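You operate a simulated robot arm through the tools that you are given. There is no shell and no other tool.

The job below is to be done with a simulated robot arm. You get a single attempt, and the scene is never put back.

JOB
Run the chiller till the cold lamp lights, switch it off and stand the left shoe on top.
Fine: switch off before you open the drawer; shut the drawer again; the other shoe stays in; the hood stays on, the vent as it is.
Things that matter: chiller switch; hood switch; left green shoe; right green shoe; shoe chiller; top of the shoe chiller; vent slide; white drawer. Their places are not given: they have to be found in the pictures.

Only the result counts: the job must be done as asked and must still hold three seconds after the hand-in. Knocking over, shifting, dropping, spilling or breaking anything else fails it.

ROBOT AND FRAMES
A 7-joint arm with a two-finger parallel gripper, fixed in place. Base frame: the origin is on the floor under the middle of its stand, x ahead of it, y to its left, z up. Units: m, degrees, N and s.
It reaches about 1.479 m from its shoulder. Its first joint turns from -166.0 to 166.0 degrees. Payload 4.4 kg.
Tool frame: the origin (TCP) lies between the finger pads and is the grasp point; the fingertips stand 0.023 m ahead of it; z points along the fingers, y is the line along which they close. The gripper opens to 0.094 m. The fingers are 0.038 m wide and 0.01 m thick; the gripper's body (0.054 by 0.096 m) begins 0.039 m behind the TCP.
Orientation is told as [roll, pitch, yaw] about the base's x, y, z axes, in that order, counted from this pose: with the fingers straight down and closing along the base's y, the tool's x points along the base's -x, its y along +y and its z along -z.

CONTROLS
- The arm moves only by the tool apply_moves. Its argument "moves" is a list of rows, each an object of numbers (a shift or turn left out is 0, a gripper value left out holds the last): "dx", "dy", "dz": the shift along the tool's x, y, z in m; "ax", "ay", "az": the turn, a rotation vector about the tool's x, y, z in degrees; "grip": the finger opening in m, from 0 to 0.094. In form: [{"dx": .., "dy": .., "dz": .., "ax": .., "ay": .., "az": .., "grip": ..}, ...]. A call has 1 to 20 rows; each row is the pose to reach, as a shift and turn from the pose commanded when the call began, along the tool's axes at that moment. Rows are played at 5 a second. More than 0.05 m and 8.6 degrees between two rows, or a gripper value outside its range, and nothing of the call is played. Where a pose cannot be reached the arm comes as near as it can. A force on the tool above 40 N (or 10 N above the force at the start of the call, whichever is more), or a blocked arm, ends the call early, and 0.2 s more pass. Each finger travels about 0.072 m/s and halts on what it meets, pressing with about 32 N; the grip force reading is that of the motor and also rises with nothing between the fingers. The clock runs only during rows and for 0.2 s after the last one: add rows that repeat a pose to give the fingers time. It gives the time, the measured TCP pose, the force on the tool (base axes), the opening and the grip force at its end, in the units of the frame above (readings bear some noise), with the torque about the TCP (base axes, N m) and any sound that the robot's microphone picked up.
- Cameras (640 x 400 px; columns grow to the right, rows downward): "scene" is fixed at [0.0511, 0.4992, 1.4385]; the picture's right is [-0.43, -0.90, 0.00], its down [-0.59, 0.28, -0.76] and it looks along [0.68, -0.32, -0.65] (base axes); focal length 327 px, centre (320, 200). "wrist" rides on the gripper at [0.086, 0.016, -0.075] in the tool frame; the picture's right is [-0.18, 0.98, 0.00], its down [-0.58, -0.11, -0.81] and it looks along [-0.79, -0.15, 0.59] (tool axes); focal length 243 px, centre (320, 200).
- get_image(camera): a new picture of that camera. The clock stands still meanwhile.
- pixel_to_xyz(camera, pixels): for up to 12 pixels [column, row] of the newest picture of that camera ("zoom" is the newest enlarged one), the place [x, y, z] in the base frame of the surface seen there, good to about 0.002 m. The clock stands still meanwhile.
- enlarge(camera, box): a new picture of the part [left, top, right, bottom] of that camera's present view, enlarged. The clock stands still meanwhile.
- finish_job(): hands the job in; it is judged then, once.

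Open the gripper and draw the arm clear of the work before you hand the job in, unless the task says otherwise.

The tools are called after "Call:" by a JSON object that holds its "api" and its "payload". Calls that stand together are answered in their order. apply_moves: Moves the arm, as the interface text tells. Its arguments: {"type":"object","properties":{"moves":{"type":"array"}},"required":["moves"]} The other tools are called the same way: get_image (camera) takes a picture; pixel_to_xyz (camera, pixels) gives the place of the surface under pixels of a picture; enlarge (camera, box) takes an enlarged picture of a part of a camera's view; finish_job () hands the job in.

At the start:

```text
time_s: 0.0
ee_pos: [0.5106, 0.4878, 1.1743]
tcp_rot: [0.0, 0.0, 0.1]
ft_force: [0.1, -0.5, -0.3]
moment: [0.03, -0.01, 0.0]
opening: 0.094
grasp_force: 0.1
```

scene: 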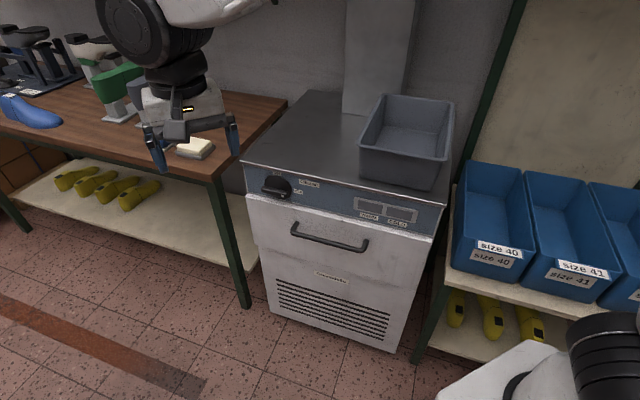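
wrist: 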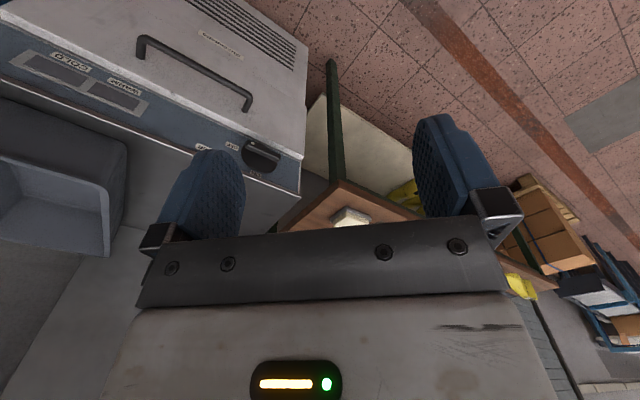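

The scene shows the chiller in the middle with a panel (knob near (275,187), lamps near (385,212)) and a drawer with a handle near (328,238). I enlarge the panel for detail.

Call:
{"api": "enlarge", "payload": {"camera": "scene", "box": [240, 150, 450, 281]}}

Call:
{"api": "enlarge", "payload": {"camera": "scene", "box": [240, 0, 480, 150]}}

Call:
{"api": "enlarge", "payload": {"camera": "scene", "box": [0, 0, 240, 150]}}

```text
3.05 times, centred on (345, 216) of scene
```

zoom: 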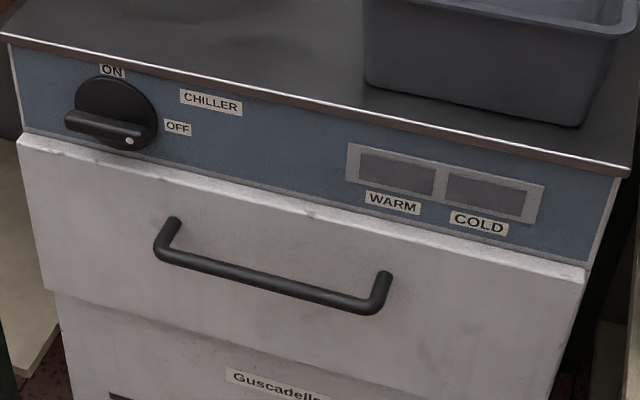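

```text
2.67 times, centred on (360, 75) of scene
```

zoom: 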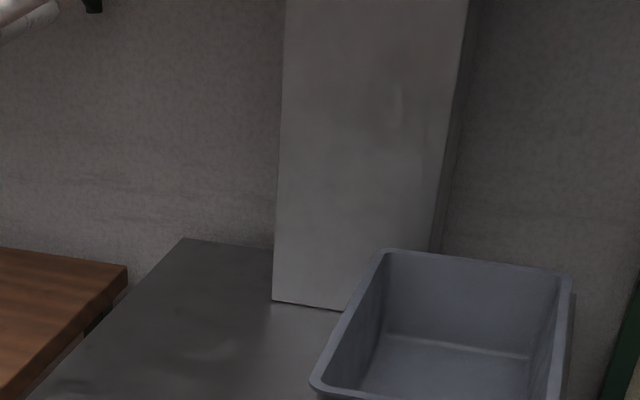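

```text
2.67 times, centred on (120, 75) of scene
```

zoom: 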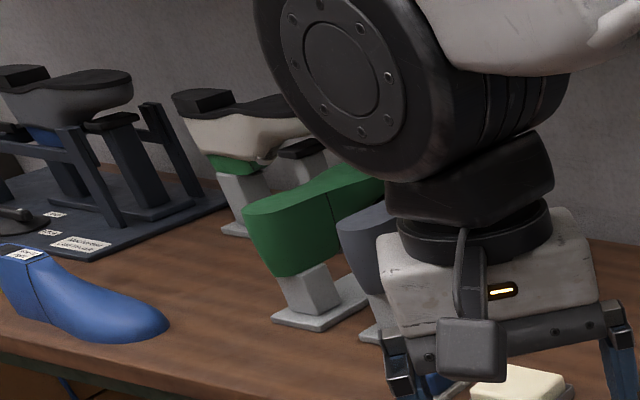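

The chiller knob sits at about (275,187) in the scene with a dot on the OFF side; I measure the knob, labels, lamps, drawer, handle, and top.

Call:
{"api": "enlarge", "payload": {"camera": "scene", "box": [240, 150, 450, 281]}}

Call:
{"api": "pixel_to_xyz", "payload": {"camera": "scene", "pixels": [[245, 160], [447, 207], [249, 193], [430, 235], [310, 95], [440, 100], [400, 95], [345, 110], [440, 165], [370, 175], [450, 130], [385, 98]]}}

Call:
{"api": "pixel_to_xyz", "payload": {"camera": "zoom", "pixels": [[112, 70], [177, 128], [128, 141], [90, 128], [110, 95], [68, 121], [150, 140], [60, 60], [395, 172], [485, 195], [200, 150], [30, 100]]}}

Call:
{"api": "pixel_to_xyz", "payload": {"camera": "zoom", "pixels": [[172, 222], [165, 250], [270, 285], [375, 308], [386, 275], [270, 240], [40, 160], [40, 280], [560, 380], [575, 275], [400, 350], [100, 200]]}}

```text
3.05 times, centred on (345, 216) of scene
```

zoom: 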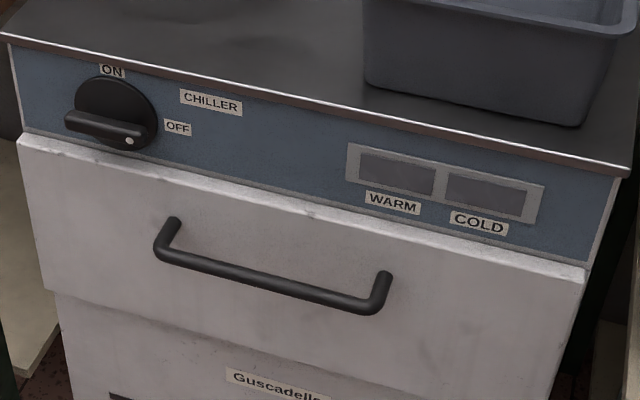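

```text
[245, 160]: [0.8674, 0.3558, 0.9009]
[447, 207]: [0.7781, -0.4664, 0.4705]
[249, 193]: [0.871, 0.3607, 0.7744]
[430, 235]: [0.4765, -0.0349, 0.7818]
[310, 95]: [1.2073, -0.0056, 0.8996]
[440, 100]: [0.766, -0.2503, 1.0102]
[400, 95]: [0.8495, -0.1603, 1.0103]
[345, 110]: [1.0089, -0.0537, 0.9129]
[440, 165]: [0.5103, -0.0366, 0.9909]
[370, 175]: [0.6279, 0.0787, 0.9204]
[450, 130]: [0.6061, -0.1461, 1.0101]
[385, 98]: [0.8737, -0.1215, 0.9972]
```

```text
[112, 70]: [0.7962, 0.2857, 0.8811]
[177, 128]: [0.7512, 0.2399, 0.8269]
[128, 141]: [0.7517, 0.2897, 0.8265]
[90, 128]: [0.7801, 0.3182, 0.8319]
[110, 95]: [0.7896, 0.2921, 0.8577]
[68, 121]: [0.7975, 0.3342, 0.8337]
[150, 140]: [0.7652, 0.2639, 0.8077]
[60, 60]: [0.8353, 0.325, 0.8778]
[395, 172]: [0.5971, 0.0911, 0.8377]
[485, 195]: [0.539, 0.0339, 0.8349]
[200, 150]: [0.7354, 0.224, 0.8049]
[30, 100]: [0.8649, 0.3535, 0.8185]
```

```text
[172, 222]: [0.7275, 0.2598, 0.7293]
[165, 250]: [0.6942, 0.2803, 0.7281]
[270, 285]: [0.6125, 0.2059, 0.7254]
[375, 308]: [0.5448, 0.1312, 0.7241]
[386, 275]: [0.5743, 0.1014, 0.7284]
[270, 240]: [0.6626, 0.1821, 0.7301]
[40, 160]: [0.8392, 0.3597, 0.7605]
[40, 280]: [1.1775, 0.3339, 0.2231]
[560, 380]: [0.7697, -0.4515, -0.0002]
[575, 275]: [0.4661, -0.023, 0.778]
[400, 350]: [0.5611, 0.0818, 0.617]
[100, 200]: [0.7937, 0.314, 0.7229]
```

The panel runs along about (0.71,0.70) and faces (-0.70,0.71); the knob centre is about (0.797,0.285,0.83). I check the bench, other objects and the surroundings.

Call:
{"api": "pixel_to_xyz", "payload": {"camera": "scene", "pixels": [[285, 102], [215, 178], [195, 150], [200, 140], [20, 110], [30, 165], [120, 115], [240, 300], [340, 300], [300, 280], [262, 262], [388, 350]]}}

Call:
{"api": "pixel_to_xyz", "payload": {"camera": "scene", "pixels": [[372, 100], [392, 60], [350, 20], [405, 20], [360, 160], [432, 187], [362, 140], [450, 105], [250, 160], [300, 130], [270, 135], [330, 90]]}}

Call:
{"api": "enlarge", "payload": {"camera": "wrist", "box": [0, 0, 320, 200]}}

```text
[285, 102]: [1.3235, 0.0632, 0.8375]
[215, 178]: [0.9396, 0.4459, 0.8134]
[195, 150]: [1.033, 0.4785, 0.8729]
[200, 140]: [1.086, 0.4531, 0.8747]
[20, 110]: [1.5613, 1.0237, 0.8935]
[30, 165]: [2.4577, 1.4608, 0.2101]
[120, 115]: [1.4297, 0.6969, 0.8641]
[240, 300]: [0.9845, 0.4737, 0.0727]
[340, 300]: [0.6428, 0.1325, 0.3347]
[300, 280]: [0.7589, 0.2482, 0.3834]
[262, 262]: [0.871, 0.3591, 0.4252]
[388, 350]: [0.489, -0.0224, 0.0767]
```

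```text
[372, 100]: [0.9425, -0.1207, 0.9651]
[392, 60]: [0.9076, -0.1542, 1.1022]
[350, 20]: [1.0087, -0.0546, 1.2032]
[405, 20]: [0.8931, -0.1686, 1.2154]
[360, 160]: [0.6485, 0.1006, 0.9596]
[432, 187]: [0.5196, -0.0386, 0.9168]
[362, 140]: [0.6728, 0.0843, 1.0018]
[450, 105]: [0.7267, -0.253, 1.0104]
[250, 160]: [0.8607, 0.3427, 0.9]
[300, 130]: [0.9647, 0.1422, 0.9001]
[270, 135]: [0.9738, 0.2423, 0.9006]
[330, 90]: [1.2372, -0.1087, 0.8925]
```

```text
2.00 times, centred on (160, 100) of wrist
```

zoom: 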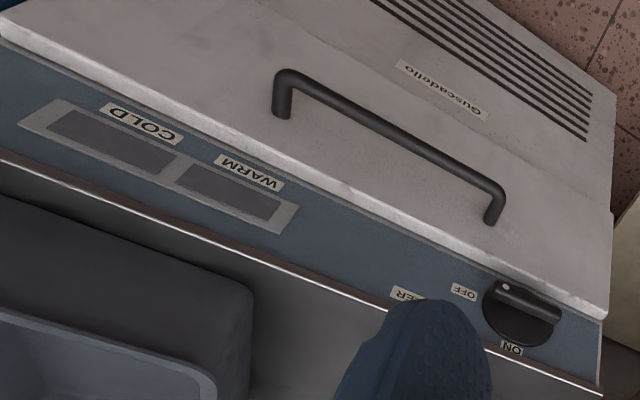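

The panel, bin (rim z≈1.01) and duct are mapped; the hood switch and vent slide aren't visible yet. I tilt the gripper upward in place to look higher with the wrist camera.

Call:
{"api": "apply_moves", "payload": {"moves": [{"ay": -8}, {"ay": -16}, {"ay": -24}, {"ay": -32}, {"ay": -40}, {"ay": -48}, {"ay": -56}, {"ay": -64}, {"ay": -64}]}}

Call:
{"api": "get_image", "payload": {"camera": "wrist"}}

Call:
{"api": "get_image", "payload": {"camera": "scene"}}

```text
time_s: 2.0
ee_pos: [0.5101, 0.4868, 1.1743]
tcp_rot: [0.0, -64.1, -0.2]
ft_force: [-0.2, 0.0, 1.0]
moment: [0.0, -0.01, 0.01]
opening: 0.0937
grasp_force: 0.1
```

```text
taken
```

wrist: 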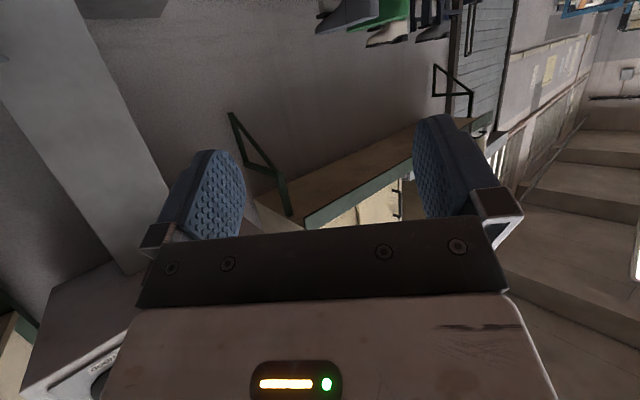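

```text
taken
```

scene: 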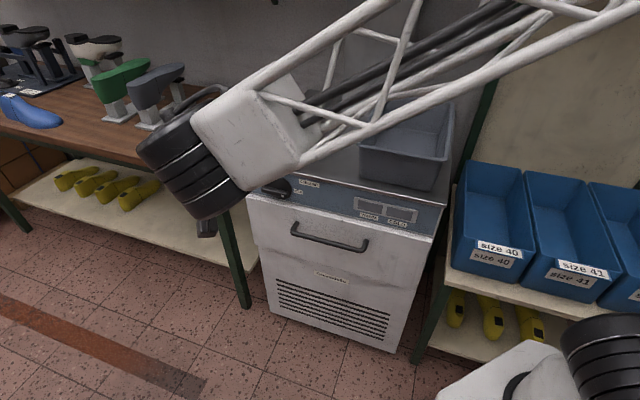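

The hood appears upside down at the lower left of the wrist picture (≈(90,340)), with a knob at about (100,380). I yaw the gripper about 45° to the right to see it properly.

Call:
{"api": "apply_moves", "payload": {"moves": [{"ax": 6.74, "az": 3.29}, {"ax": 13.48, "az": 6.58}, {"ax": 20.2, "az": 9.87}, {"ax": 26.96, "az": 13.16}, {"ax": 33.7, "az": 16.4}, {"ax": 40.45, "az": 19.7}, {"ax": 40.45, "az": 19.7}]}}

Call:
{"api": "get_image", "payload": {"camera": "wrist"}}

Call:
{"api": "get_image", "payload": {"camera": "scene"}}

```text
time_s: 3.6
ee_pos: [0.5098, 0.4867, 1.1748]
tcp_rot: [-0.1, -64.0, -45.1]
ft_force: [0.0, -0.3, 0.2]
moment: [0.02, 0.01, 0.0]
opening: 0.0939
grasp_force: 0.0
```

```text
taken
```

wrist: 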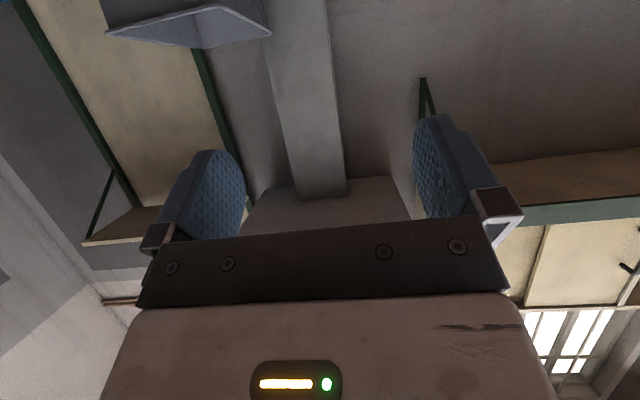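

```text
taken
```

scene: 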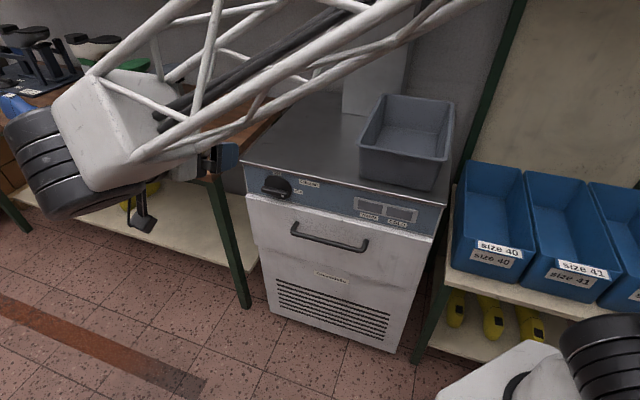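

The hood is behind the gripper body at around (320,200); I measure its visible edges.

Call:
{"api": "pixel_to_xyz", "payload": {"camera": "wrist", "pixels": [[270, 215], [392, 178], [405, 205], [350, 200], [300, 195], [250, 225], [325, 150], [280, 100], [200, 30], [240, 15], [345, 225], [410, 215]]}}

```text
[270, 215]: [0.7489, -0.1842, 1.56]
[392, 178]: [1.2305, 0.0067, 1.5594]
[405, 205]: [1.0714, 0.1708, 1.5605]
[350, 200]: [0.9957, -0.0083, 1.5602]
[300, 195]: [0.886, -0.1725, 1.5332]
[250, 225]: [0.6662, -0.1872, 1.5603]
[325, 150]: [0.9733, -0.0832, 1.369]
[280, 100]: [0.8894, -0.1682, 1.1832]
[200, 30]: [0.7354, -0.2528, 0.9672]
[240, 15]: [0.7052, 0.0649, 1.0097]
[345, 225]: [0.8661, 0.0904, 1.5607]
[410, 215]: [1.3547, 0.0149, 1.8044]
```

The hood's underside is at z≈1.56, well above the panel, so I'll stay below it. I level the gripper and bring it to a point in front of the chiller knob at about (0.683,0.400,0.827).

Call:
{"api": "apply_moves", "payload": {"moves": [{"dx": 0.0232, "dy": 0.0061, "dz": 0.0318, "ay": -2.6}, {"dx": 0.0465, "dy": 0.0122, "dz": 0.0635, "ay": -5.2}, {"dx": 0.0697, "dy": 0.0182, "dz": 0.0953, "ay": -7.8}, {"dx": 0.0929, "dy": 0.0243, "dz": 0.1271, "ay": -10.4}, {"dx": 0.1162, "dy": 0.0304, "dz": 0.1589, "ay": -13}, {"dx": 0.1394, "dy": 0.0365, "dz": 0.1906, "ay": -15.6}, {"dx": 0.1626, "dy": 0.0426, "dz": 0.2224, "ay": -18.2}, {"dx": 0.1858, "dy": 0.0486, "dz": 0.2542, "ay": -20.8}, {"dx": 0.2091, "dy": 0.0547, "dz": 0.2859, "ay": -23.4}, {"dx": 0.2323, "dy": 0.0608, "dz": 0.3177, "ay": -26}, {"dx": 0.2323, "dy": 0.0608, "dz": 0.3177, "ay": -26}]}}

Call:
{"api": "get_image", "payload": {"camera": "wrist"}}

Call:
{"api": "get_image", "payload": {"camera": "scene"}}

```text
time_s: 6.0
ee_pos: [0.6831, 0.4007, 0.825]
tcp_rot: [-153.8, -90.0, 108.9]
ft_force: [-0.7, 0.3, 0.1]
moment: [0.03, 0.0, 0.03]
opening: 0.0943
grasp_force: 0.1
```

```text
taken
```

wrist: 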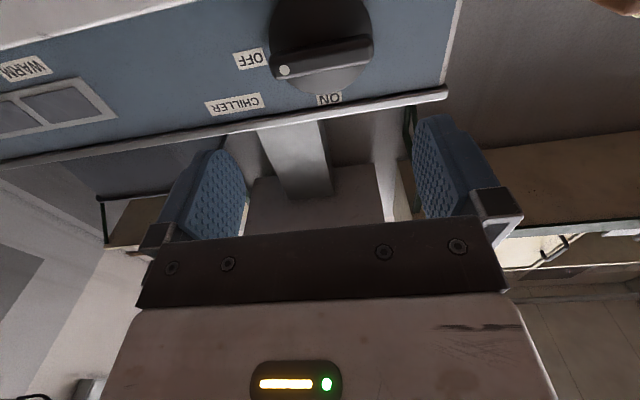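

```text
taken
```

scene: 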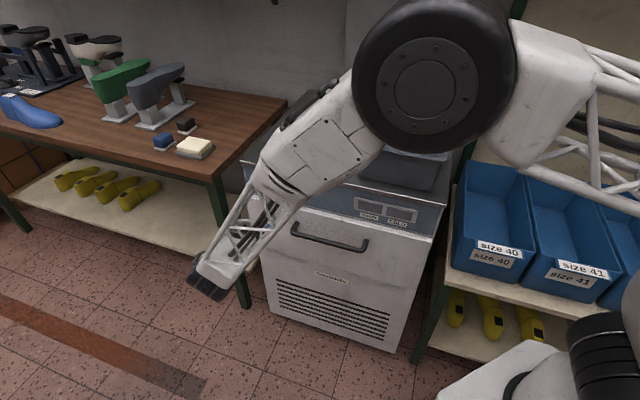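

The knob is seen at (322,55) in the wrist picture, its dot at (284,70) on the OFF side. I measure the bar's ends and the labels from here.

Call:
{"api": "enlarge", "payload": {"camera": "wrist", "box": [220, 0, 412, 120]}}

Call:
{"api": "pixel_to_xyz", "payload": {"camera": "wrist", "pixels": [[284, 70], [367, 40], [320, 56], [320, 68], [320, 48], [330, 98], [247, 59], [310, 20], [350, 80], [372, 55], [275, 75], [300, 90]]}}

```text
3.33 times, centred on (316, 60) of wrist
```

zoom: 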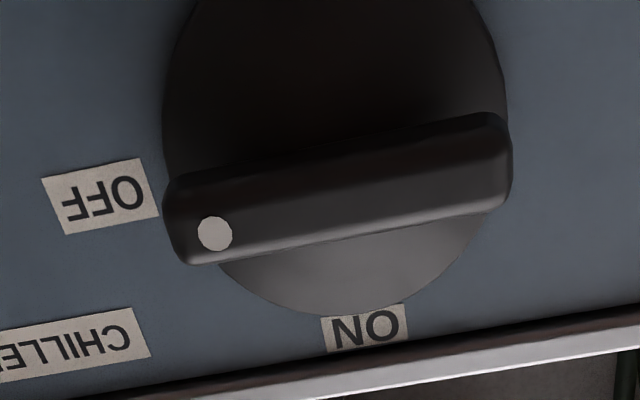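

```text
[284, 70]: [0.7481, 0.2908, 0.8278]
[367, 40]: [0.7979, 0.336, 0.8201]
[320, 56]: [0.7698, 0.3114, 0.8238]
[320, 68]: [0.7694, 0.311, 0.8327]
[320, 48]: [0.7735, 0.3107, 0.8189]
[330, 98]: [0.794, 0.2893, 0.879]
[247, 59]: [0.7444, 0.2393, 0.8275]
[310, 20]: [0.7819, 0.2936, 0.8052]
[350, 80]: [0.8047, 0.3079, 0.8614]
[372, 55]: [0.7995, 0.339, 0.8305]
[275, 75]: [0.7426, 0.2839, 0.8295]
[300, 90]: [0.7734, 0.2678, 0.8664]
```

The bar's centre is about (0.771,0.3115,0.826), lying horizontally. I roll the gripper +90° about its axis so the fingers close vertically, with the opening narrowed to 0.05.

Call:
{"api": "apply_moves", "payload": {"moves": [{"az": 8.2, "grip": 0.05}, {"az": 16.4}, {"az": 24.6}, {"az": 32.8}, {"az": 41}, {"az": 49.2}, {"az": 57.4}, {"az": 65.6}, {"az": 73.8}, {"az": 82}, {"az": 90}, {"az": 90}, {"az": 90}]}}

Call:
{"api": "get_image", "payload": {"camera": "wrist"}}

Call:
{"api": "get_image", "payload": {"camera": "scene"}}

```text
time_s: 8.8
ee_pos: [0.6858, 0.4043, 0.8326]
tcp_rot: [89.9, -52.2, -134.9]
ft_force: [-0.5, -0.1, 0.1]
moment: [0.0, 0.01, -0.01]
opening: 0.05
grasp_force: 0.0
out of reach, approached as far as the arm can: row 5, 6, 7, 8, 9, 10, 11, 12, 13
```

```text
taken
```

wrist: 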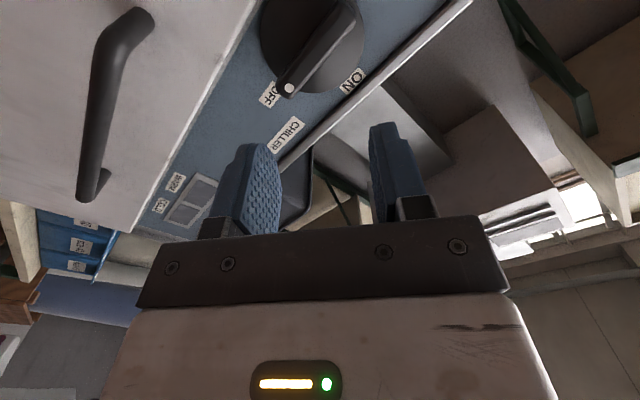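

```text
taken
```

scene: 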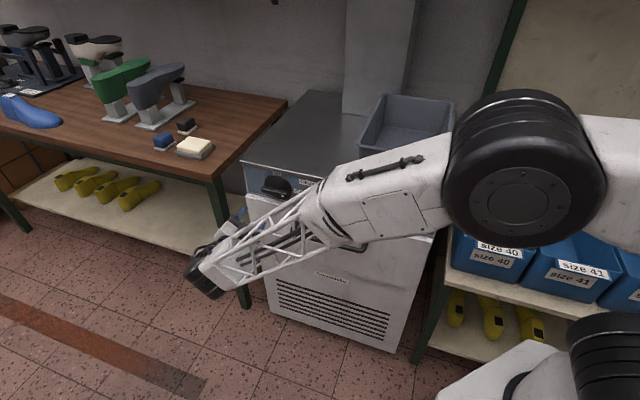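

The roll stopped at about 38° (a joint limit), so I'll go the other way around. First a small null row to see which pose the controller now holds as commanded.

Call:
{"api": "apply_moves", "payload": {"moves": [{"az": 0}, {"az": -4}]}}

```text
time_s: 9.4
ee_pos: [0.6861, 0.4028, 0.8314]
tcp_rot: [89.7, -56.4, -135.0]
ft_force: [-0.3, -0.5, 0.0]
moment: [0.0, 0.03, -0.01]
opening: 0.0503
grasp_force: 0.0
```

The controller resumed from the reached pose (roll ≈33.6° now). I roll the other way by about -123.6° so that the fingers close vertically with the camera on the right.

Call:
{"api": "apply_moves", "payload": {"moves": [{"az": -8.24}, {"az": -16.48}, {"az": -24.72}, {"az": -32.96}, {"az": -41.2}, {"az": -49.44}, {"az": -57.68}, {"az": -65.92}, {"az": -74.16}, {"az": -82.4}, {"az": -90.64}, {"az": -98.88}, {"az": -107.12}, {"az": -115.36}, {"az": -123.6}, {"az": -123.6}]}}

Call:
{"api": "get_image", "payload": {"camera": "wrist"}}

Call:
{"api": "get_image", "payload": {"camera": "scene"}}

```text
time_s: 12.8
ee_pos: [0.6868, 0.4019, 0.831]
tcp_rot: [-89.9, 0.1, 44.9]
ft_force: [0.7, -0.6, -0.1]
moment: [0.0, 0.01, 0.01]
opening: 0.05
grasp_force: 0.1
```

```text
taken
```

wrist: 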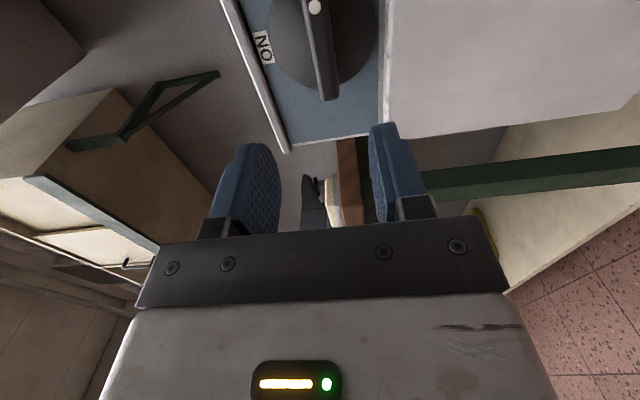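

```text
taken
```

scene: 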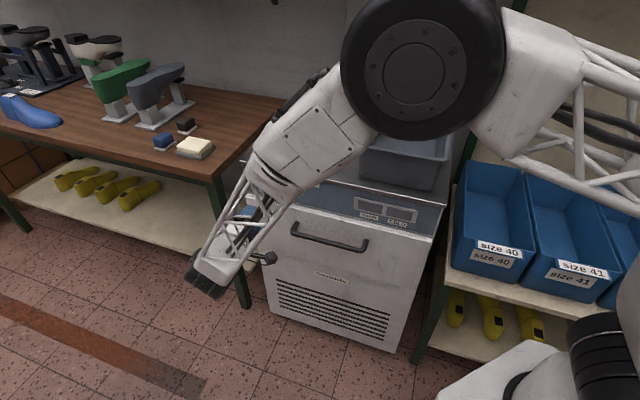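

The gripper is level at t≈0.770, n≈-0.2015 with fingers closing vertically; the bar is seen ahead at (320,50). I center on the bar and advance until the fingers straddle it.

Call:
{"api": "apply_moves", "payload": {"moves": [{"dx": 0.0043, "dy": 0.005, "dz": 0.0}, {"dx": 0.0043, "dy": 0.005, "dz": 0.03}, {"dx": 0.0043, "dy": 0.005, "dz": 0.06}, {"dx": 0.0043, "dy": 0.005, "dz": 0.08}]}}

Call:
{"api": "get_image", "payload": {"camera": "wrist"}}

Call:
{"api": "enlarge", "payload": {"camera": "scene", "box": [180, 130, 340, 230]}}

```text
time_s: 13.8
ee_pos: [0.7415, 0.3422, 0.8268]
tcp_rot: [-89.8, -0.2, 44.9]
ft_force: [-0.2, 0.1, 0.2]
moment: [-0.01, 0.02, 0.0]
opening: 0.05
grasp_force: 0.0
```

```text
taken
```

wrist: 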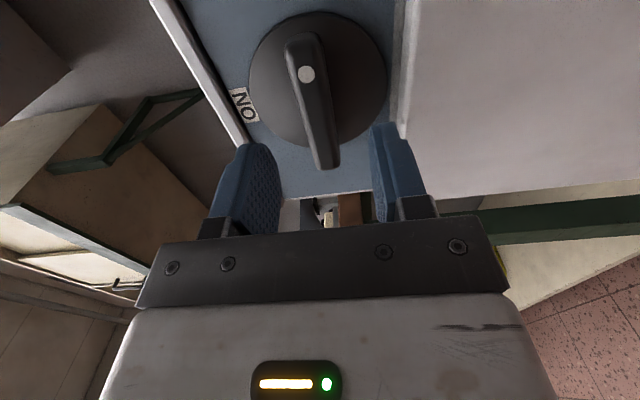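

```text
4.00 times, centred on (260, 180) of scene
```

zoom: 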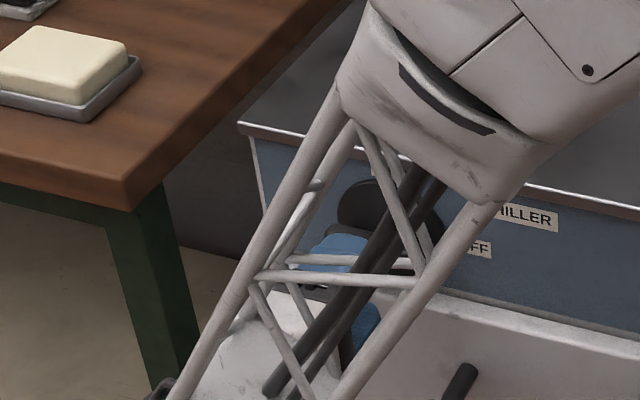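

The fingers straddle the bar. I check how close the forearm link (zoom ≈(480,190)) is to the chiller's front edge before going further in.

Call:
{"api": "pixel_to_xyz", "payload": {"camera": "zoom", "pixels": [[480, 190], [370, 100], [560, 100], [430, 150], [540, 140], [360, 30], [340, 80], [300, 240], [400, 260]]}}

Call:
{"api": "get_image", "payload": {"camera": "scene"}}

Call:
{"api": "pixel_to_xyz", "payload": {"camera": "scene", "pixels": [[300, 130], [340, 160], [350, 130], [330, 170], [290, 170], [320, 120], [420, 120], [480, 100]]}}

```text
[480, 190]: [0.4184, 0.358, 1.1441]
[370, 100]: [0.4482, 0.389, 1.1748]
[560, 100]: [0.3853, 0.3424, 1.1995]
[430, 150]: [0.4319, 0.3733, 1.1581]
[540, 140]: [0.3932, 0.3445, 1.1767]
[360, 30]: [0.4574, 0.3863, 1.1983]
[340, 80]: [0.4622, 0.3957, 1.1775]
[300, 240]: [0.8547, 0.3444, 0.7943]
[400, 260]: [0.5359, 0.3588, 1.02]
```

```text
taken
```

scene: 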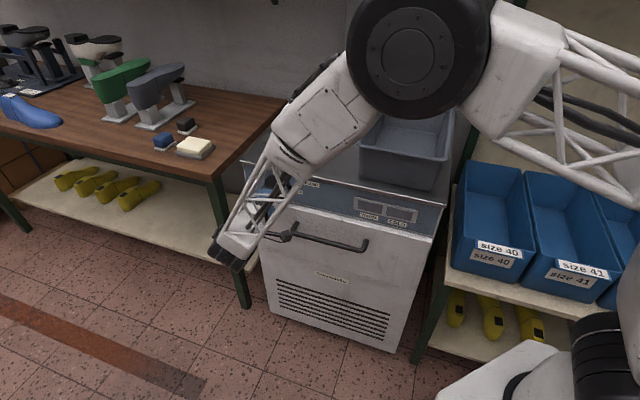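

```text
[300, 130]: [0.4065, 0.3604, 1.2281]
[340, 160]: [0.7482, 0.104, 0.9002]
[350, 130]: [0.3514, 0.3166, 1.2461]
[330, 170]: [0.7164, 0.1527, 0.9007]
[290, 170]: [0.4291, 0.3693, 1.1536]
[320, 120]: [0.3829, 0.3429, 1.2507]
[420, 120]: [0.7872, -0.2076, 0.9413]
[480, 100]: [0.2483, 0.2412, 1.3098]
```

The forearm is well clear (x≈0.4, z>1.1). I advance the remaining 0.04 m and then close on the bar.

Call:
{"api": "apply_moves", "payload": {"moves": [{"dz": 0.02}, {"dz": 0.04}, {"dz": 0.04}]}}

Call:
{"api": "get_image", "payload": {"camera": "wrist"}}

```text
time_s: 14.6
ee_pos: [0.7695, 0.3129, 0.8267]
tcp_rot: [-89.9, -0.2, 45.0]
ft_force: [0.2, 0.6, -0.5]
moment: [0.03, 0.03, 0.03]
opening: 0.0501
grasp_force: 0.0
```

```text
taken
```

wrist: 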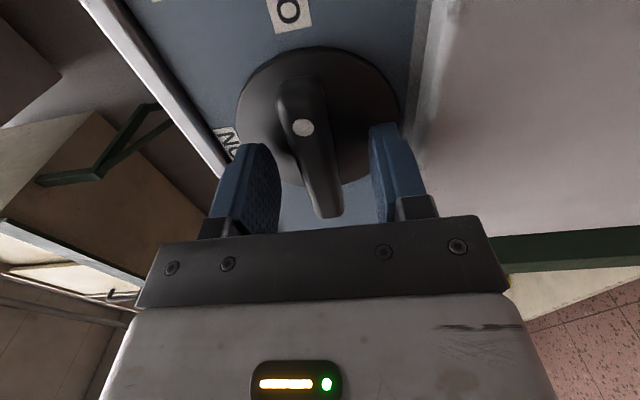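

The fingers now straddle the bar with TCP at (0.7695,0.3129,0.8267). I close the gripper on the bar.

Call:
{"api": "apply_moves", "payload": {"moves": [{"grip": 0.03}, {"grip": 0.015}, {"grip": 0.0}, {"grip": 0.0}, {"grip": 0.0}]}}

Call:
{"api": "get_image", "payload": {"camera": "wrist"}}

```text
time_s: 15.8
ee_pos: [0.7693, 0.3132, 0.828]
tcp_rot: [-89.9, 0.0, 44.9]
ft_force: [-1.4, -3.8, 18.1]
moment: [-0.42, -0.12, -0.88]
opening: 0.0191
grasp_force: 45.0
```

```text
taken
```

wrist: 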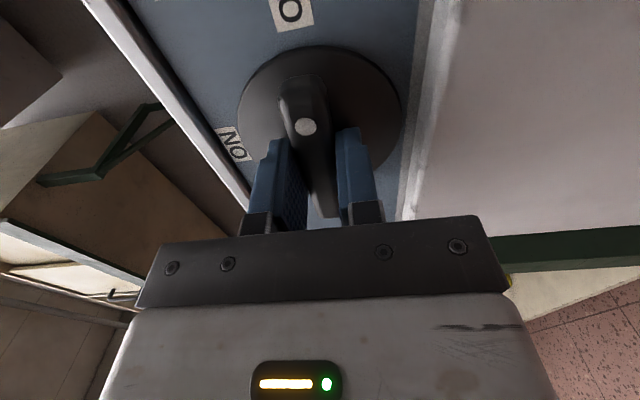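

The bar is gripped (opening 0.019) with an 18 N upward reaction, so the bar's centre is a little higher than commanded. I shift up about 2 mm to relieve it.

Call:
{"api": "apply_moves", "payload": {"moves": [{"dy": -0.001}, {"dy": -0.002}, {"dy": -0.002}]}}

```text
time_s: 16.6
ee_pos: [0.7696, 0.3127, 0.8288]
tcp_rot: [-89.8, -0.1, 44.8]
ft_force: [32.9, -2.7, -13.9]
moment: [-0.26, -0.27, 0.31]
opening: 0.0187
grasp_force: 45.1
```

The sideways reading jumped to 33 N, so I hold still a moment to see whether it's a transient.

Call:
{"api": "apply_moves", "payload": {"moves": [{"dy": 0}, {"dy": 0}]}}

```text
time_s: 17.2
ee_pos: [0.769, 0.3133, 0.8276]
tcp_rot: [-89.8, 0.0, 45.0]
ft_force: [31.8, -3.4, -22.8]
moment: [-0.19, -0.18, 0.35]
opening: 0.0189
grasp_force: 45.1
```

The readings imply the commanded point is about 1 mm too high and 1.5 mm off in x; I apply that correction.

Call:
{"api": "apply_moves", "payload": {"moves": [{"dx": -0.0011, "dy": 0.001, "dz": 0.0011}, {"dx": -0.0011, "dy": 0.001, "dz": 0.0011}]}}

```text
time_s: 17.8
ee_pos: [0.7694, 0.3142, 0.8279]
tcp_rot: [-89.9, -0.1, 44.8]
ft_force: [-27.5, -16.7, 7.5]
moment: [-0.31, -0.17, -0.43]
opening: 0.0187
grasp_force: 44.7
```

Slight overshoot; a smaller correction back.

Call:
{"api": "apply_moves", "payload": {"moves": [{"dx": 0.0007, "dy": 0.0002, "dz": -0.0002}, {"dx": 0.0007, "dy": 0.0002, "dz": -0.0002}]}}

```text
time_s: 18.4
ee_pos: [0.769, 0.3136, 0.8287]
tcp_rot: [-89.9, -0.2, 44.9]
ft_force: [-29.4, -13.9, 23.1]
moment: [-0.38, -0.05, -0.47]
opening: 0.0192
grasp_force: 44.9
```

The contact is stiff when clamped tightly, so I'll loosen the fingers to 0.025 m (bar 0.019 m) and turn with slight slack instead.

Call:
{"api": "apply_moves", "payload": {"moves": [{"grip": 0.025}, {"grip": 0.025}]}}

```text
time_s: 19.0
ee_pos: [0.7701, 0.3132, 0.8268]
tcp_rot: [-90.0, -0.1, 44.9]
ft_force: [-0.3, 1.0, -1.2]
moment: [-0.02, 0.0, 0.01]
opening: 0.025
grasp_force: 0.1
```

The fingers are free with 6 mm slack. Now I turn counter-clockwise (az negative) by about 98° to bring the dot up to ON.

Call:
{"api": "apply_moves", "payload": {"moves": [{"dy": -0.001, "az": -8}, {"dy": -0.001, "az": -16}, {"dy": -0.001, "az": -24}, {"dy": -0.001, "az": -32}, {"dy": -0.001, "az": -40}, {"dy": -0.001, "az": -48}, {"dy": -0.001, "az": -56}, {"dy": -0.001, "az": -64}, {"dy": -0.001, "az": -72}, {"dy": -0.001, "az": -80}, {"dy": -0.001, "az": -88}, {"dy": -0.001, "az": -96}]}}

Call:
{"api": "get_image", "payload": {"camera": "wrist"}}

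Call:
{"api": "get_image", "payload": {"camera": "scene"}}

```text
time_s: 21.6
ee_pos: [0.77, 0.3152, 0.8289]
tcp_rot: [89.0, 83.8, -136.3]
ft_force: [-1.1, -0.9, -0.6]
moment: [0.07, -0.04, -0.02]
opening: 0.0259
grasp_force: 1.0
```

```text
taken
```

wrist: 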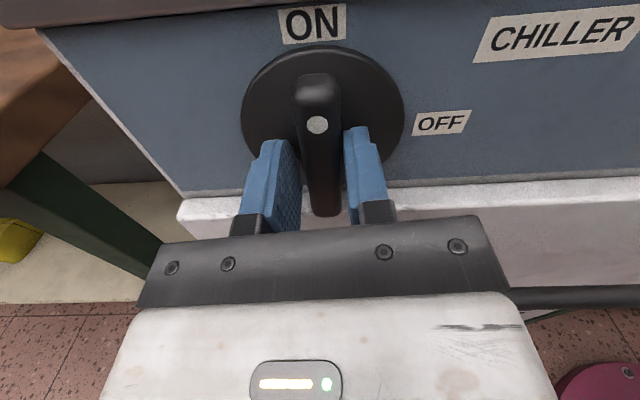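

```text
taken
```

scene: 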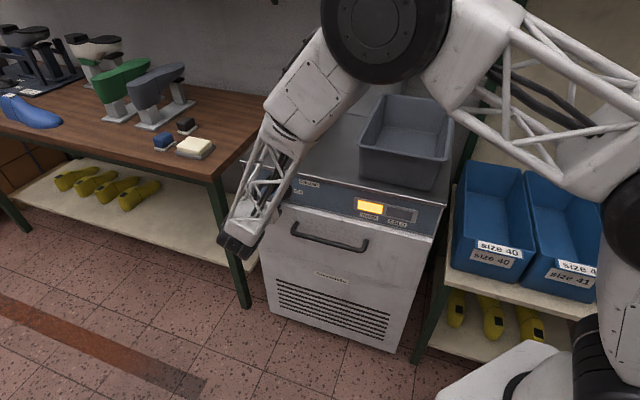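

The dot now points to ON and the WARM lamp glows at (370,207) in the scene. I wait in place with null rows and watch for COLD.

Call:
{"api": "apply_moves", "payload": {"moves": [{"dy": 0}, {"dy": 0}, {"dy": 0}, {"dy": 0}, {"dy": 0}, {"dy": 0}, {"dy": 0}, {"dy": 0}, {"dy": 0}, {"dy": 0}, {"dy": 0}, {"dy": 0}, {"dy": 0}, {"dy": 0}, {"dy": 0}, {"dy": 0}, {"dy": 0}, {"dy": 0}, {"dy": 0}, {"dy": 0}]}}

Call:
{"api": "enlarge", "payload": {"camera": "scene", "box": [240, 150, 450, 281]}}

```text
time_s: 25.8
ee_pos: [0.77, 0.3149, 0.8275]
tcp_rot: [88.9, 84.1, -136.2]
ft_force: [-1.4, -2.1, -1.0]
moment: [0.09, -0.03, 0.01]
opening: 0.026
grasp_force: 1.2
```

```text
3.05 times, centred on (345, 216) of scene
```

zoom: 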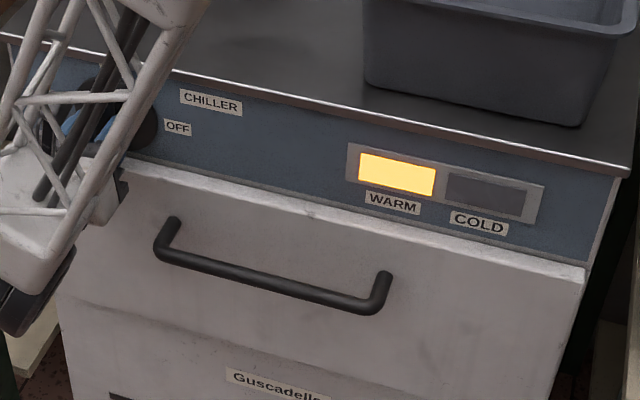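

WARM is still lit and COLD dark at 25.8 s. I keep waiting in place.

Call:
{"api": "apply_moves", "payload": {"moves": [{"dy": 0}, {"dy": 0}, {"dy": 0}, {"dy": 0}, {"dy": 0}, {"dy": 0}, {"dy": 0}, {"dy": 0}, {"dy": 0}, {"dy": 0}, {"dy": 0}, {"dy": 0}, {"dy": 0}, {"dy": 0}, {"dy": 0}, {"dy": 0}, {"dy": 0}, {"dy": 0}, {"dy": 0}, {"dy": 0}]}}

Call:
{"api": "enlarge", "payload": {"camera": "scene", "box": [240, 150, 450, 281]}}

```text
time_s: 30.0
ee_pos: [0.7694, 0.3158, 0.8273]
tcp_rot: [88.9, 84.1, -136.2]
ft_force: [-1.6, -1.9, -0.2]
moment: [0.07, -0.07, -0.01]
opening: 0.0261
grasp_force: 1.4
```

```text
3.05 times, centred on (345, 216) of scene
```

zoom: 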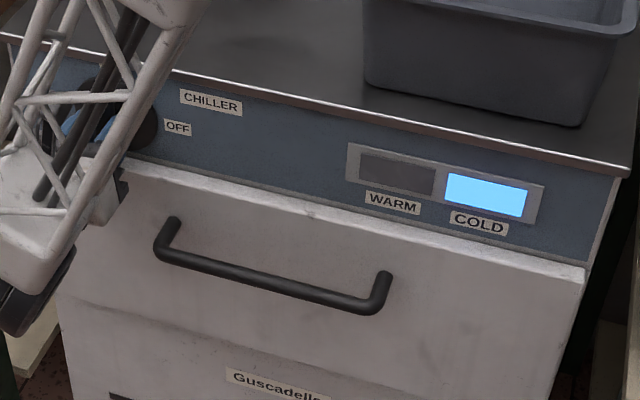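

COLD is now lit (blue at (400,213) in the scene). I turn the knob back clockwise by about 102° to OFF.

Call:
{"api": "apply_moves", "payload": {"moves": [{"az": 8}, {"az": 16}, {"az": 24}, {"az": 32}, {"az": 40}, {"az": 48}, {"az": 56}, {"az": 64}, {"az": 72}, {"az": 80}, {"az": 88}, {"az": 96}, {"az": 102}, {"az": 102}]}}

Call:
{"api": "get_image", "payload": {"camera": "wrist"}}

Call:
{"api": "get_image", "payload": {"camera": "scene"}}

```text
time_s: 33.0
ee_pos: [0.7685, 0.3136, 0.8272]
tcp_rot: [-89.9, -6.2, 44.9]
ft_force: [-0.9, 0.3, 0.2]
moment: [0.0, 0.0, 0.0]
opening: 0.0251
grasp_force: 0.0
```

```text
taken
```

wrist: 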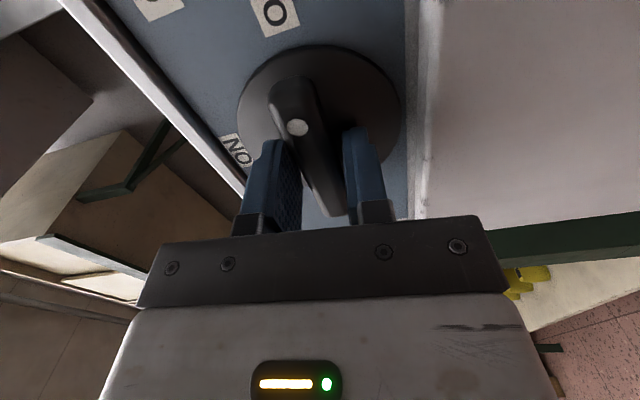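

```text
taken
```

scene: 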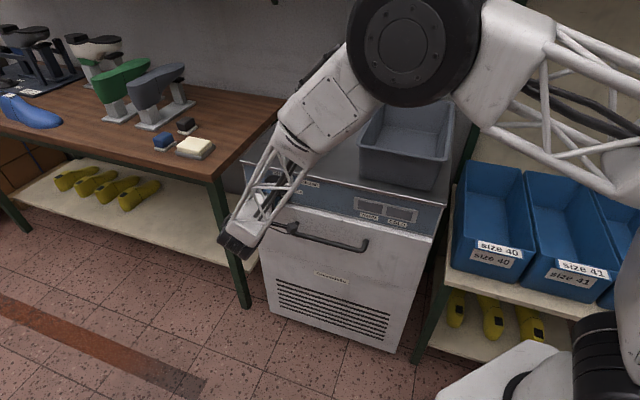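

Both lamps are dark and the dot is back at OFF. I square up, open the fingers and back straight away from the knob.

Call:
{"api": "apply_moves", "payload": {"moves": [{"az": -6, "grip": 0.03}, {"az": -6, "grip": 0.05}, {"az": -6, "grip": 0.05}]}}

Call:
{"api": "enlarge", "payload": {"camera": "wrist", "box": [160, 0, 480, 200]}}

```text
time_s: 33.8
ee_pos: [0.7692, 0.3133, 0.8277]
tcp_rot: [-90.0, 0.0, 44.9]
ft_force: [-0.1, -0.8, -0.9]
moment: [-0.02, -0.03, -0.03]
opening: 0.0502
grasp_force: 0.1
```

```text
2.00 times, centred on (320, 100) of wrist
```

zoom: 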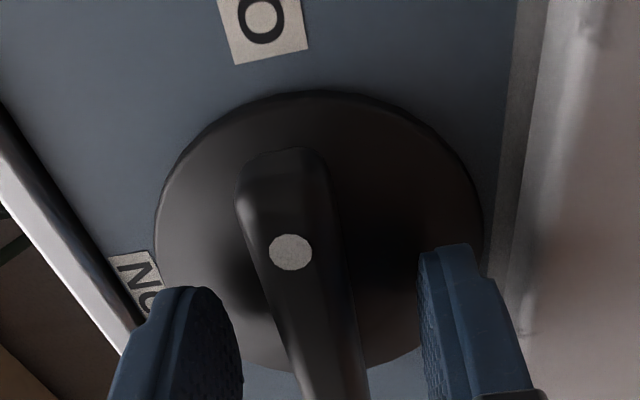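

The knob sits at OFF and the fingers are free. I retreat 0.14 m and move to in front of the drawer handle (t≈0.584, z≈0.726).

Call:
{"api": "apply_moves", "payload": {"moves": [{"dz": -0.04}, {"dz": -0.08}, {"dz": -0.12}, {"dz": -0.142}, {"dx": 0.036, "dy": 0.02, "dz": -0.142}, {"dx": 0.073, "dy": 0.041, "dz": -0.142}, {"dx": 0.109, "dy": 0.061, "dz": -0.142}, {"dx": 0.145, "dy": 0.081, "dz": -0.142}, {"dx": 0.1815, "dy": 0.1, "dz": -0.142}, {"dx": 0.1815, "dy": 0.1, "dz": -0.142}]}}

Call:
{"api": "get_image", "payload": {"camera": "wrist"}}

Call:
{"api": "get_image", "payload": {"camera": "scene"}}

```text
time_s: 36.0
ee_pos: [0.5392, 0.2879, 0.7273]
tcp_rot: [-89.9, -0.1, 44.9]
ft_force: [0.4, 0.8, 0.8]
moment: [-0.01, -0.01, 0.01]
opening: 0.05
grasp_force: 0.1
```

```text
taken
```

wrist: 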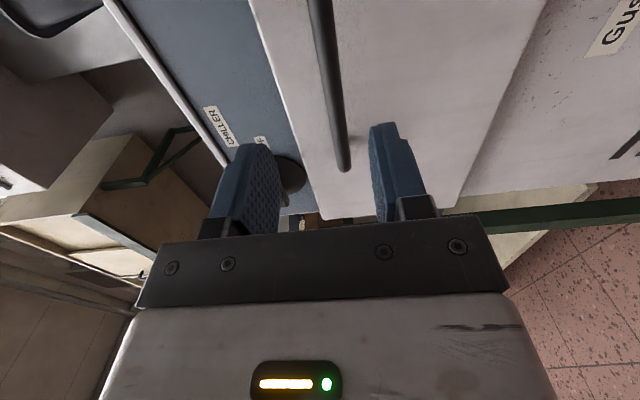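

```text
taken
```

scene: 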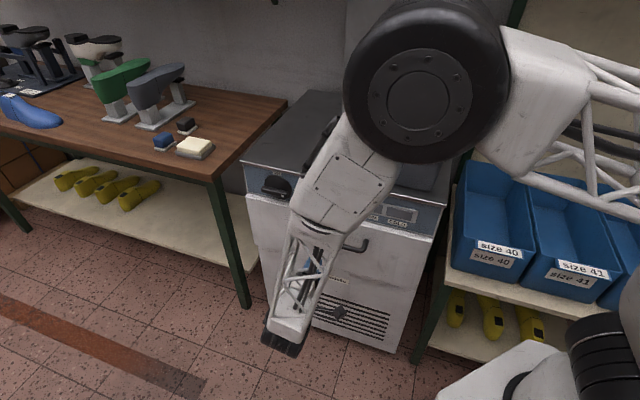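

The handle bar is seen at (330,90) in the wrist picture, between the finger lines. I measure it along its length.

Call:
{"api": "pixel_to_xyz", "payload": {"camera": "wrist", "pixels": [[343, 165], [337, 130], [330, 90], [325, 50], [320, 10], [316, 40], [337, 40], [270, 90], [400, 90], [460, 60]]}}

Call:
{"api": "enlarge", "payload": {"camera": "wrist", "box": [200, 0, 440, 150]}}

```text
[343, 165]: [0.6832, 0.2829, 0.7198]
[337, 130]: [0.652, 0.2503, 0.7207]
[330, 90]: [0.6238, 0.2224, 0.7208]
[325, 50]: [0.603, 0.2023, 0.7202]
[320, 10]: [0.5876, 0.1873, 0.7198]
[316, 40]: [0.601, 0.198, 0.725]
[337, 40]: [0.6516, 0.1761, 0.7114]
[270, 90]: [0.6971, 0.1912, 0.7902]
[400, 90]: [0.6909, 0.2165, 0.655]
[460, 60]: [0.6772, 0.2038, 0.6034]
```

```text
2.67 times, centred on (320, 75) of wrist
```

zoom: 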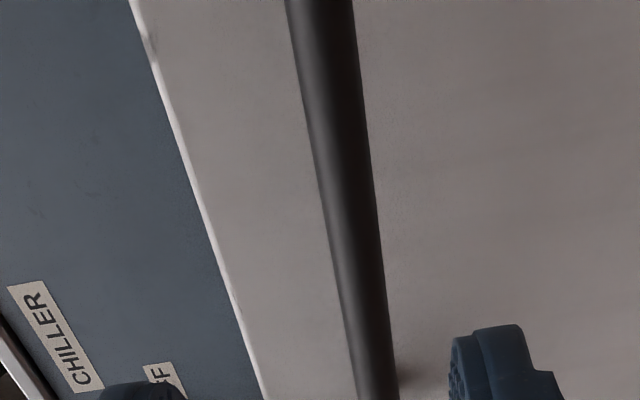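

The bar's centre is about n=-0.291, z=0.7205. I drop 7 mm, advance 0.113 m so the bar lies at the pads, and close.

Call:
{"api": "apply_moves", "payload": {"moves": [{"dy": 0.0068}, {"dy": 0.0068, "dz": 0.03}, {"dy": 0.0068, "dz": 0.06}, {"dy": 0.0068, "dz": 0.09}, {"dy": 0.0068, "dz": 0.113}, {"dy": 0.0068, "dz": 0.113}]}}

Call:
{"api": "get_image", "payload": {"camera": "wrist"}}

```text
time_s: 37.4
ee_pos: [0.6194, 0.2064, 0.7174]
tcp_rot: [-89.8, -0.1, 44.9]
ft_force: [-0.5, 0.3, 0.8]
moment: [0.0, 0.01, -0.04]
opening: 0.0497
grasp_force: 0.0
```

```text
taken
```

wrist: 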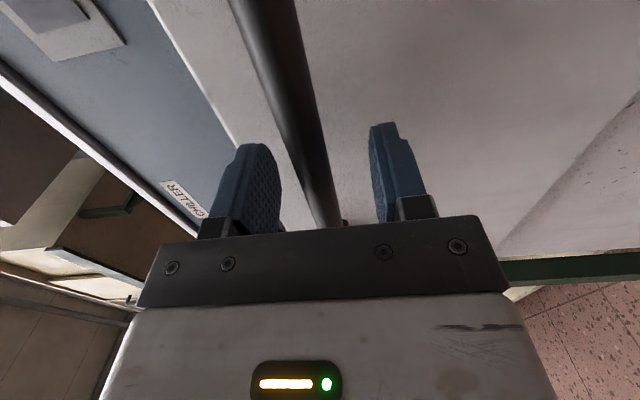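

The bar passes between the fingers. I raise 3 mm to center and close the grip.

Call:
{"api": "apply_moves", "payload": {"moves": [{"dy": -0.003, "grip": 0.03}, {"dy": -0.003, "grip": 0.015}, {"dy": -0.003, "grip": 0.0}, {"dy": -0.003, "grip": 0.0}, {"dy": -0.003, "grip": 0.0}]}}

```text
time_s: 38.2
ee_pos: [0.6179, 0.206, 0.7201]
tcp_rot: [-89.7, 0.1, 44.9]
ft_force: [5.6, 1.9, -9.8]
moment: [0.32, -0.24, -0.3]
opening: 0.016
grasp_force: 44.8
stopped in row 4: the force on the tool passed its limit at 48 N (the readings are from after the stop); the commanded pose is now the measured one
```

The handle is gripped (opening 0.016), residual force small. I pull gently along -z first by 5 cm.

Call:
{"api": "apply_moves", "payload": {"moves": [{"dz": -0.005}, {"dz": -0.015}, {"dz": -0.025}, {"dz": -0.035}, {"dz": -0.05}, {"dz": -0.05}]}}

Call:
{"api": "get_image", "payload": {"camera": "scene"}}

```text
time_s: 39.6
ee_pos: [0.5808, 0.2417, 0.7198]
tcp_rot: [-89.8, 0.1, 44.9]
ft_force: [22.0, 22.8, -11.0]
moment: [0.25, -0.22, 0.04]
opening: 0.016
grasp_force: 45.1
```

```text
taken
```

scene: 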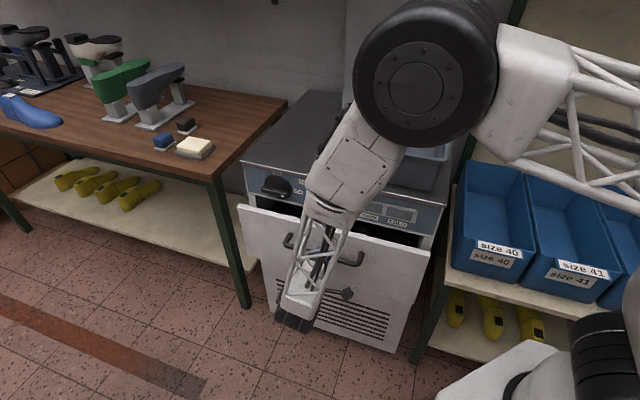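

The drawer is moving (gap visible at its top). There's a ~31 N lateral load, so I add a small sideways correction and continue pulling.

Call:
{"api": "apply_moves", "payload": {"moves": [{"dx": -0.0015, "dy": 0.0005, "dz": -0.01}, {"dx": -0.0015, "dy": 0.0005, "dz": -0.03}, {"dx": -0.0016, "dy": 0.0005, "dz": -0.05}, {"dx": -0.0016, "dy": 0.0005, "dz": -0.07}, {"dx": -0.0016, "dy": 0.0005, "dz": -0.09}, {"dx": -0.0016, "dy": 0.0005, "dz": -0.09}]}}

Call:
{"api": "get_image", "payload": {"camera": "scene"}}

```text
time_s: 40.2
ee_pos: [0.5633, 0.259, 0.7201]
tcp_rot: [-89.9, 0.2, 44.7]
ft_force: [-6.0, -8.7, 12.6]
moment: [0.54, -0.68, 1.14]
opening: 0.0158
grasp_force: 44.9
stopped in row 3: the force on the tool passed its limit at 49 N (the readings are from after the stop); the commanded pose is now the measured one
```

```text
taken
```

scene: 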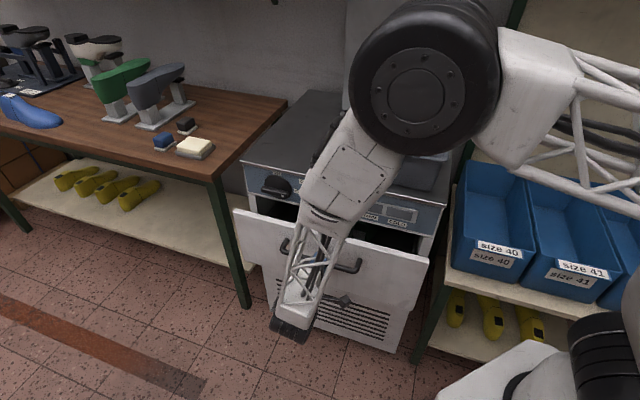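

The pull tripped the force limit, likely from speed; the drawer is open about 8 cm. I continue more slowly (1 cm per row).

Call:
{"api": "apply_moves", "payload": {"moves": [{"dz": -0.005}, {"dz": -0.012}, {"dz": -0.02}, {"dz": -0.028}, {"dz": -0.036}, {"dz": -0.044}, {"dz": -0.052}, {"dz": -0.06}, {"dz": -0.068}, {"dz": -0.076}, {"dz": -0.084}, {"dz": -0.092}, {"dz": -0.1}, {"dz": -0.1}]}}

Call:
{"api": "get_image", "payload": {"camera": "scene"}}

```text
time_s: 42.8
ee_pos: [0.5016, 0.3218, 0.7215]
tcp_rot: [-89.9, 0.3, 44.6]
ft_force: [-8.3, -6.0, 10.8]
moment: [0.86, -0.92, 0.64]
opening: 0.016
grasp_force: 45.4
stopped in row 12: the force on the tool passed its limit at 42 N (the readings are from after the stop); the commanded pose is now the measured one
```

```text
taken
```

scene: 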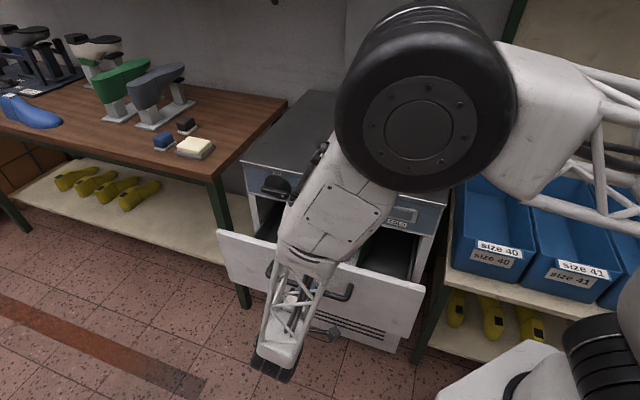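

Open about 16 cm now, and a green thing shows inside at (365,240). I continue slowly with a small yaw fix.

Call:
{"api": "apply_moves", "payload": {"moves": [{"dz": -0.005, "ay": -0.2}, {"dx": 0.0001, "dz": -0.012, "ay": -0.3}, {"dx": 0.0001, "dz": -0.02, "ay": -0.4}, {"dx": 0.0002, "dz": -0.028, "ay": -0.4}, {"dx": 0.0003, "dz": -0.036, "ay": -0.4}, {"dx": 0.0003, "dz": -0.044, "ay": -0.4}, {"dx": 0.0004, "dz": -0.052, "ay": -0.4}, {"dx": 0.0004, "dz": -0.06, "ay": -0.4}, {"dx": 0.0005, "dz": -0.068, "ay": -0.4}, {"dx": 0.0005, "dz": -0.076, "ay": -0.4}, {"dx": 0.0006, "dz": -0.084, "ay": -0.4}, {"dx": 0.0006, "dz": -0.092, "ay": -0.4}, {"dx": 0.0007, "dz": -0.1, "ay": -0.4}, {"dx": 0.0007, "dz": -0.1, "ay": -0.4}]}}

Call:
{"api": "get_image", "payload": {"camera": "scene"}}

```text
time_s: 44.4
ee_pos: [0.4636, 0.3582, 0.7213]
tcp_rot: [-89.8, 0.2, 44.9]
ft_force: [-6.8, -2.3, 2.6]
moment: [0.71, -0.71, 0.23]
opening: 0.0155
grasp_force: 45.3
stopped in row 8: the force on the tool passed its limit at 40 N (the readings are from after the stop); the commanded pose is now the measured one
```

```text
taken
```

scene: 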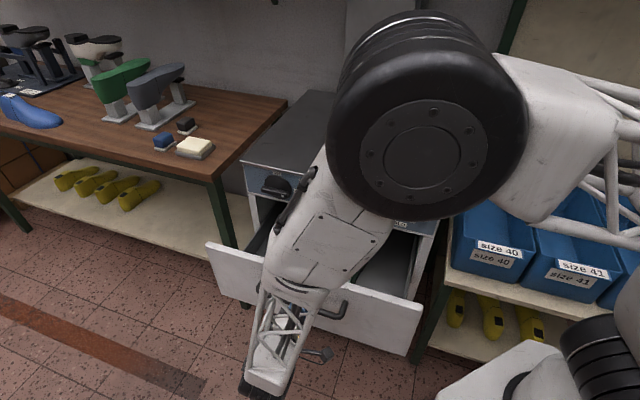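

Open about 0.217 m. I pull once more slowly to see whether it goes further.

Call:
{"api": "apply_moves", "payload": {"moves": [{"dz": -0.005}, {"dz": -0.012}, {"dz": -0.02}, {"dz": -0.028}, {"dz": -0.036}, {"dz": -0.044}, {"dz": -0.052}, {"dz": -0.06}, {"dz": -0.068}, {"dz": -0.076}, {"dz": -0.076}]}}

Call:
{"api": "get_image", "payload": {"camera": "scene"}}

```text
time_s: 46.8
ee_pos: [0.4089, 0.413, 0.7197]
tcp_rot: [-90.0, 0.3, 45.0]
ft_force: [1.1, -0.8, -7.6]
moment: [0.69, -0.75, 0.08]
opening: 0.0156
grasp_force: 44.5
```

```text
taken
```

scene: 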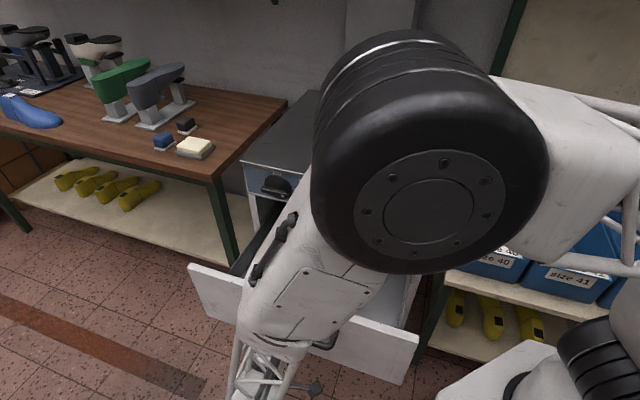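

Open about 0.294 m with low force. I try a bit more to find the end of travel.

Call:
{"api": "apply_moves", "payload": {"moves": [{"dz": -0.006}, {"dz": -0.014}, {"dz": -0.022}, {"dz": -0.03}, {"dz": -0.038}, {"dz": -0.046}, {"dz": -0.054}, {"dz": -0.054}]}}

```text
time_s: 48.6
ee_pos: [0.372, 0.4501, 0.7201]
tcp_rot: [-89.9, 0.3, 45.0]
ft_force: [-17.9, -21.7, 9.1]
moment: [0.89, -0.87, -0.65]
opening: 0.0156
grasp_force: 45.2
```

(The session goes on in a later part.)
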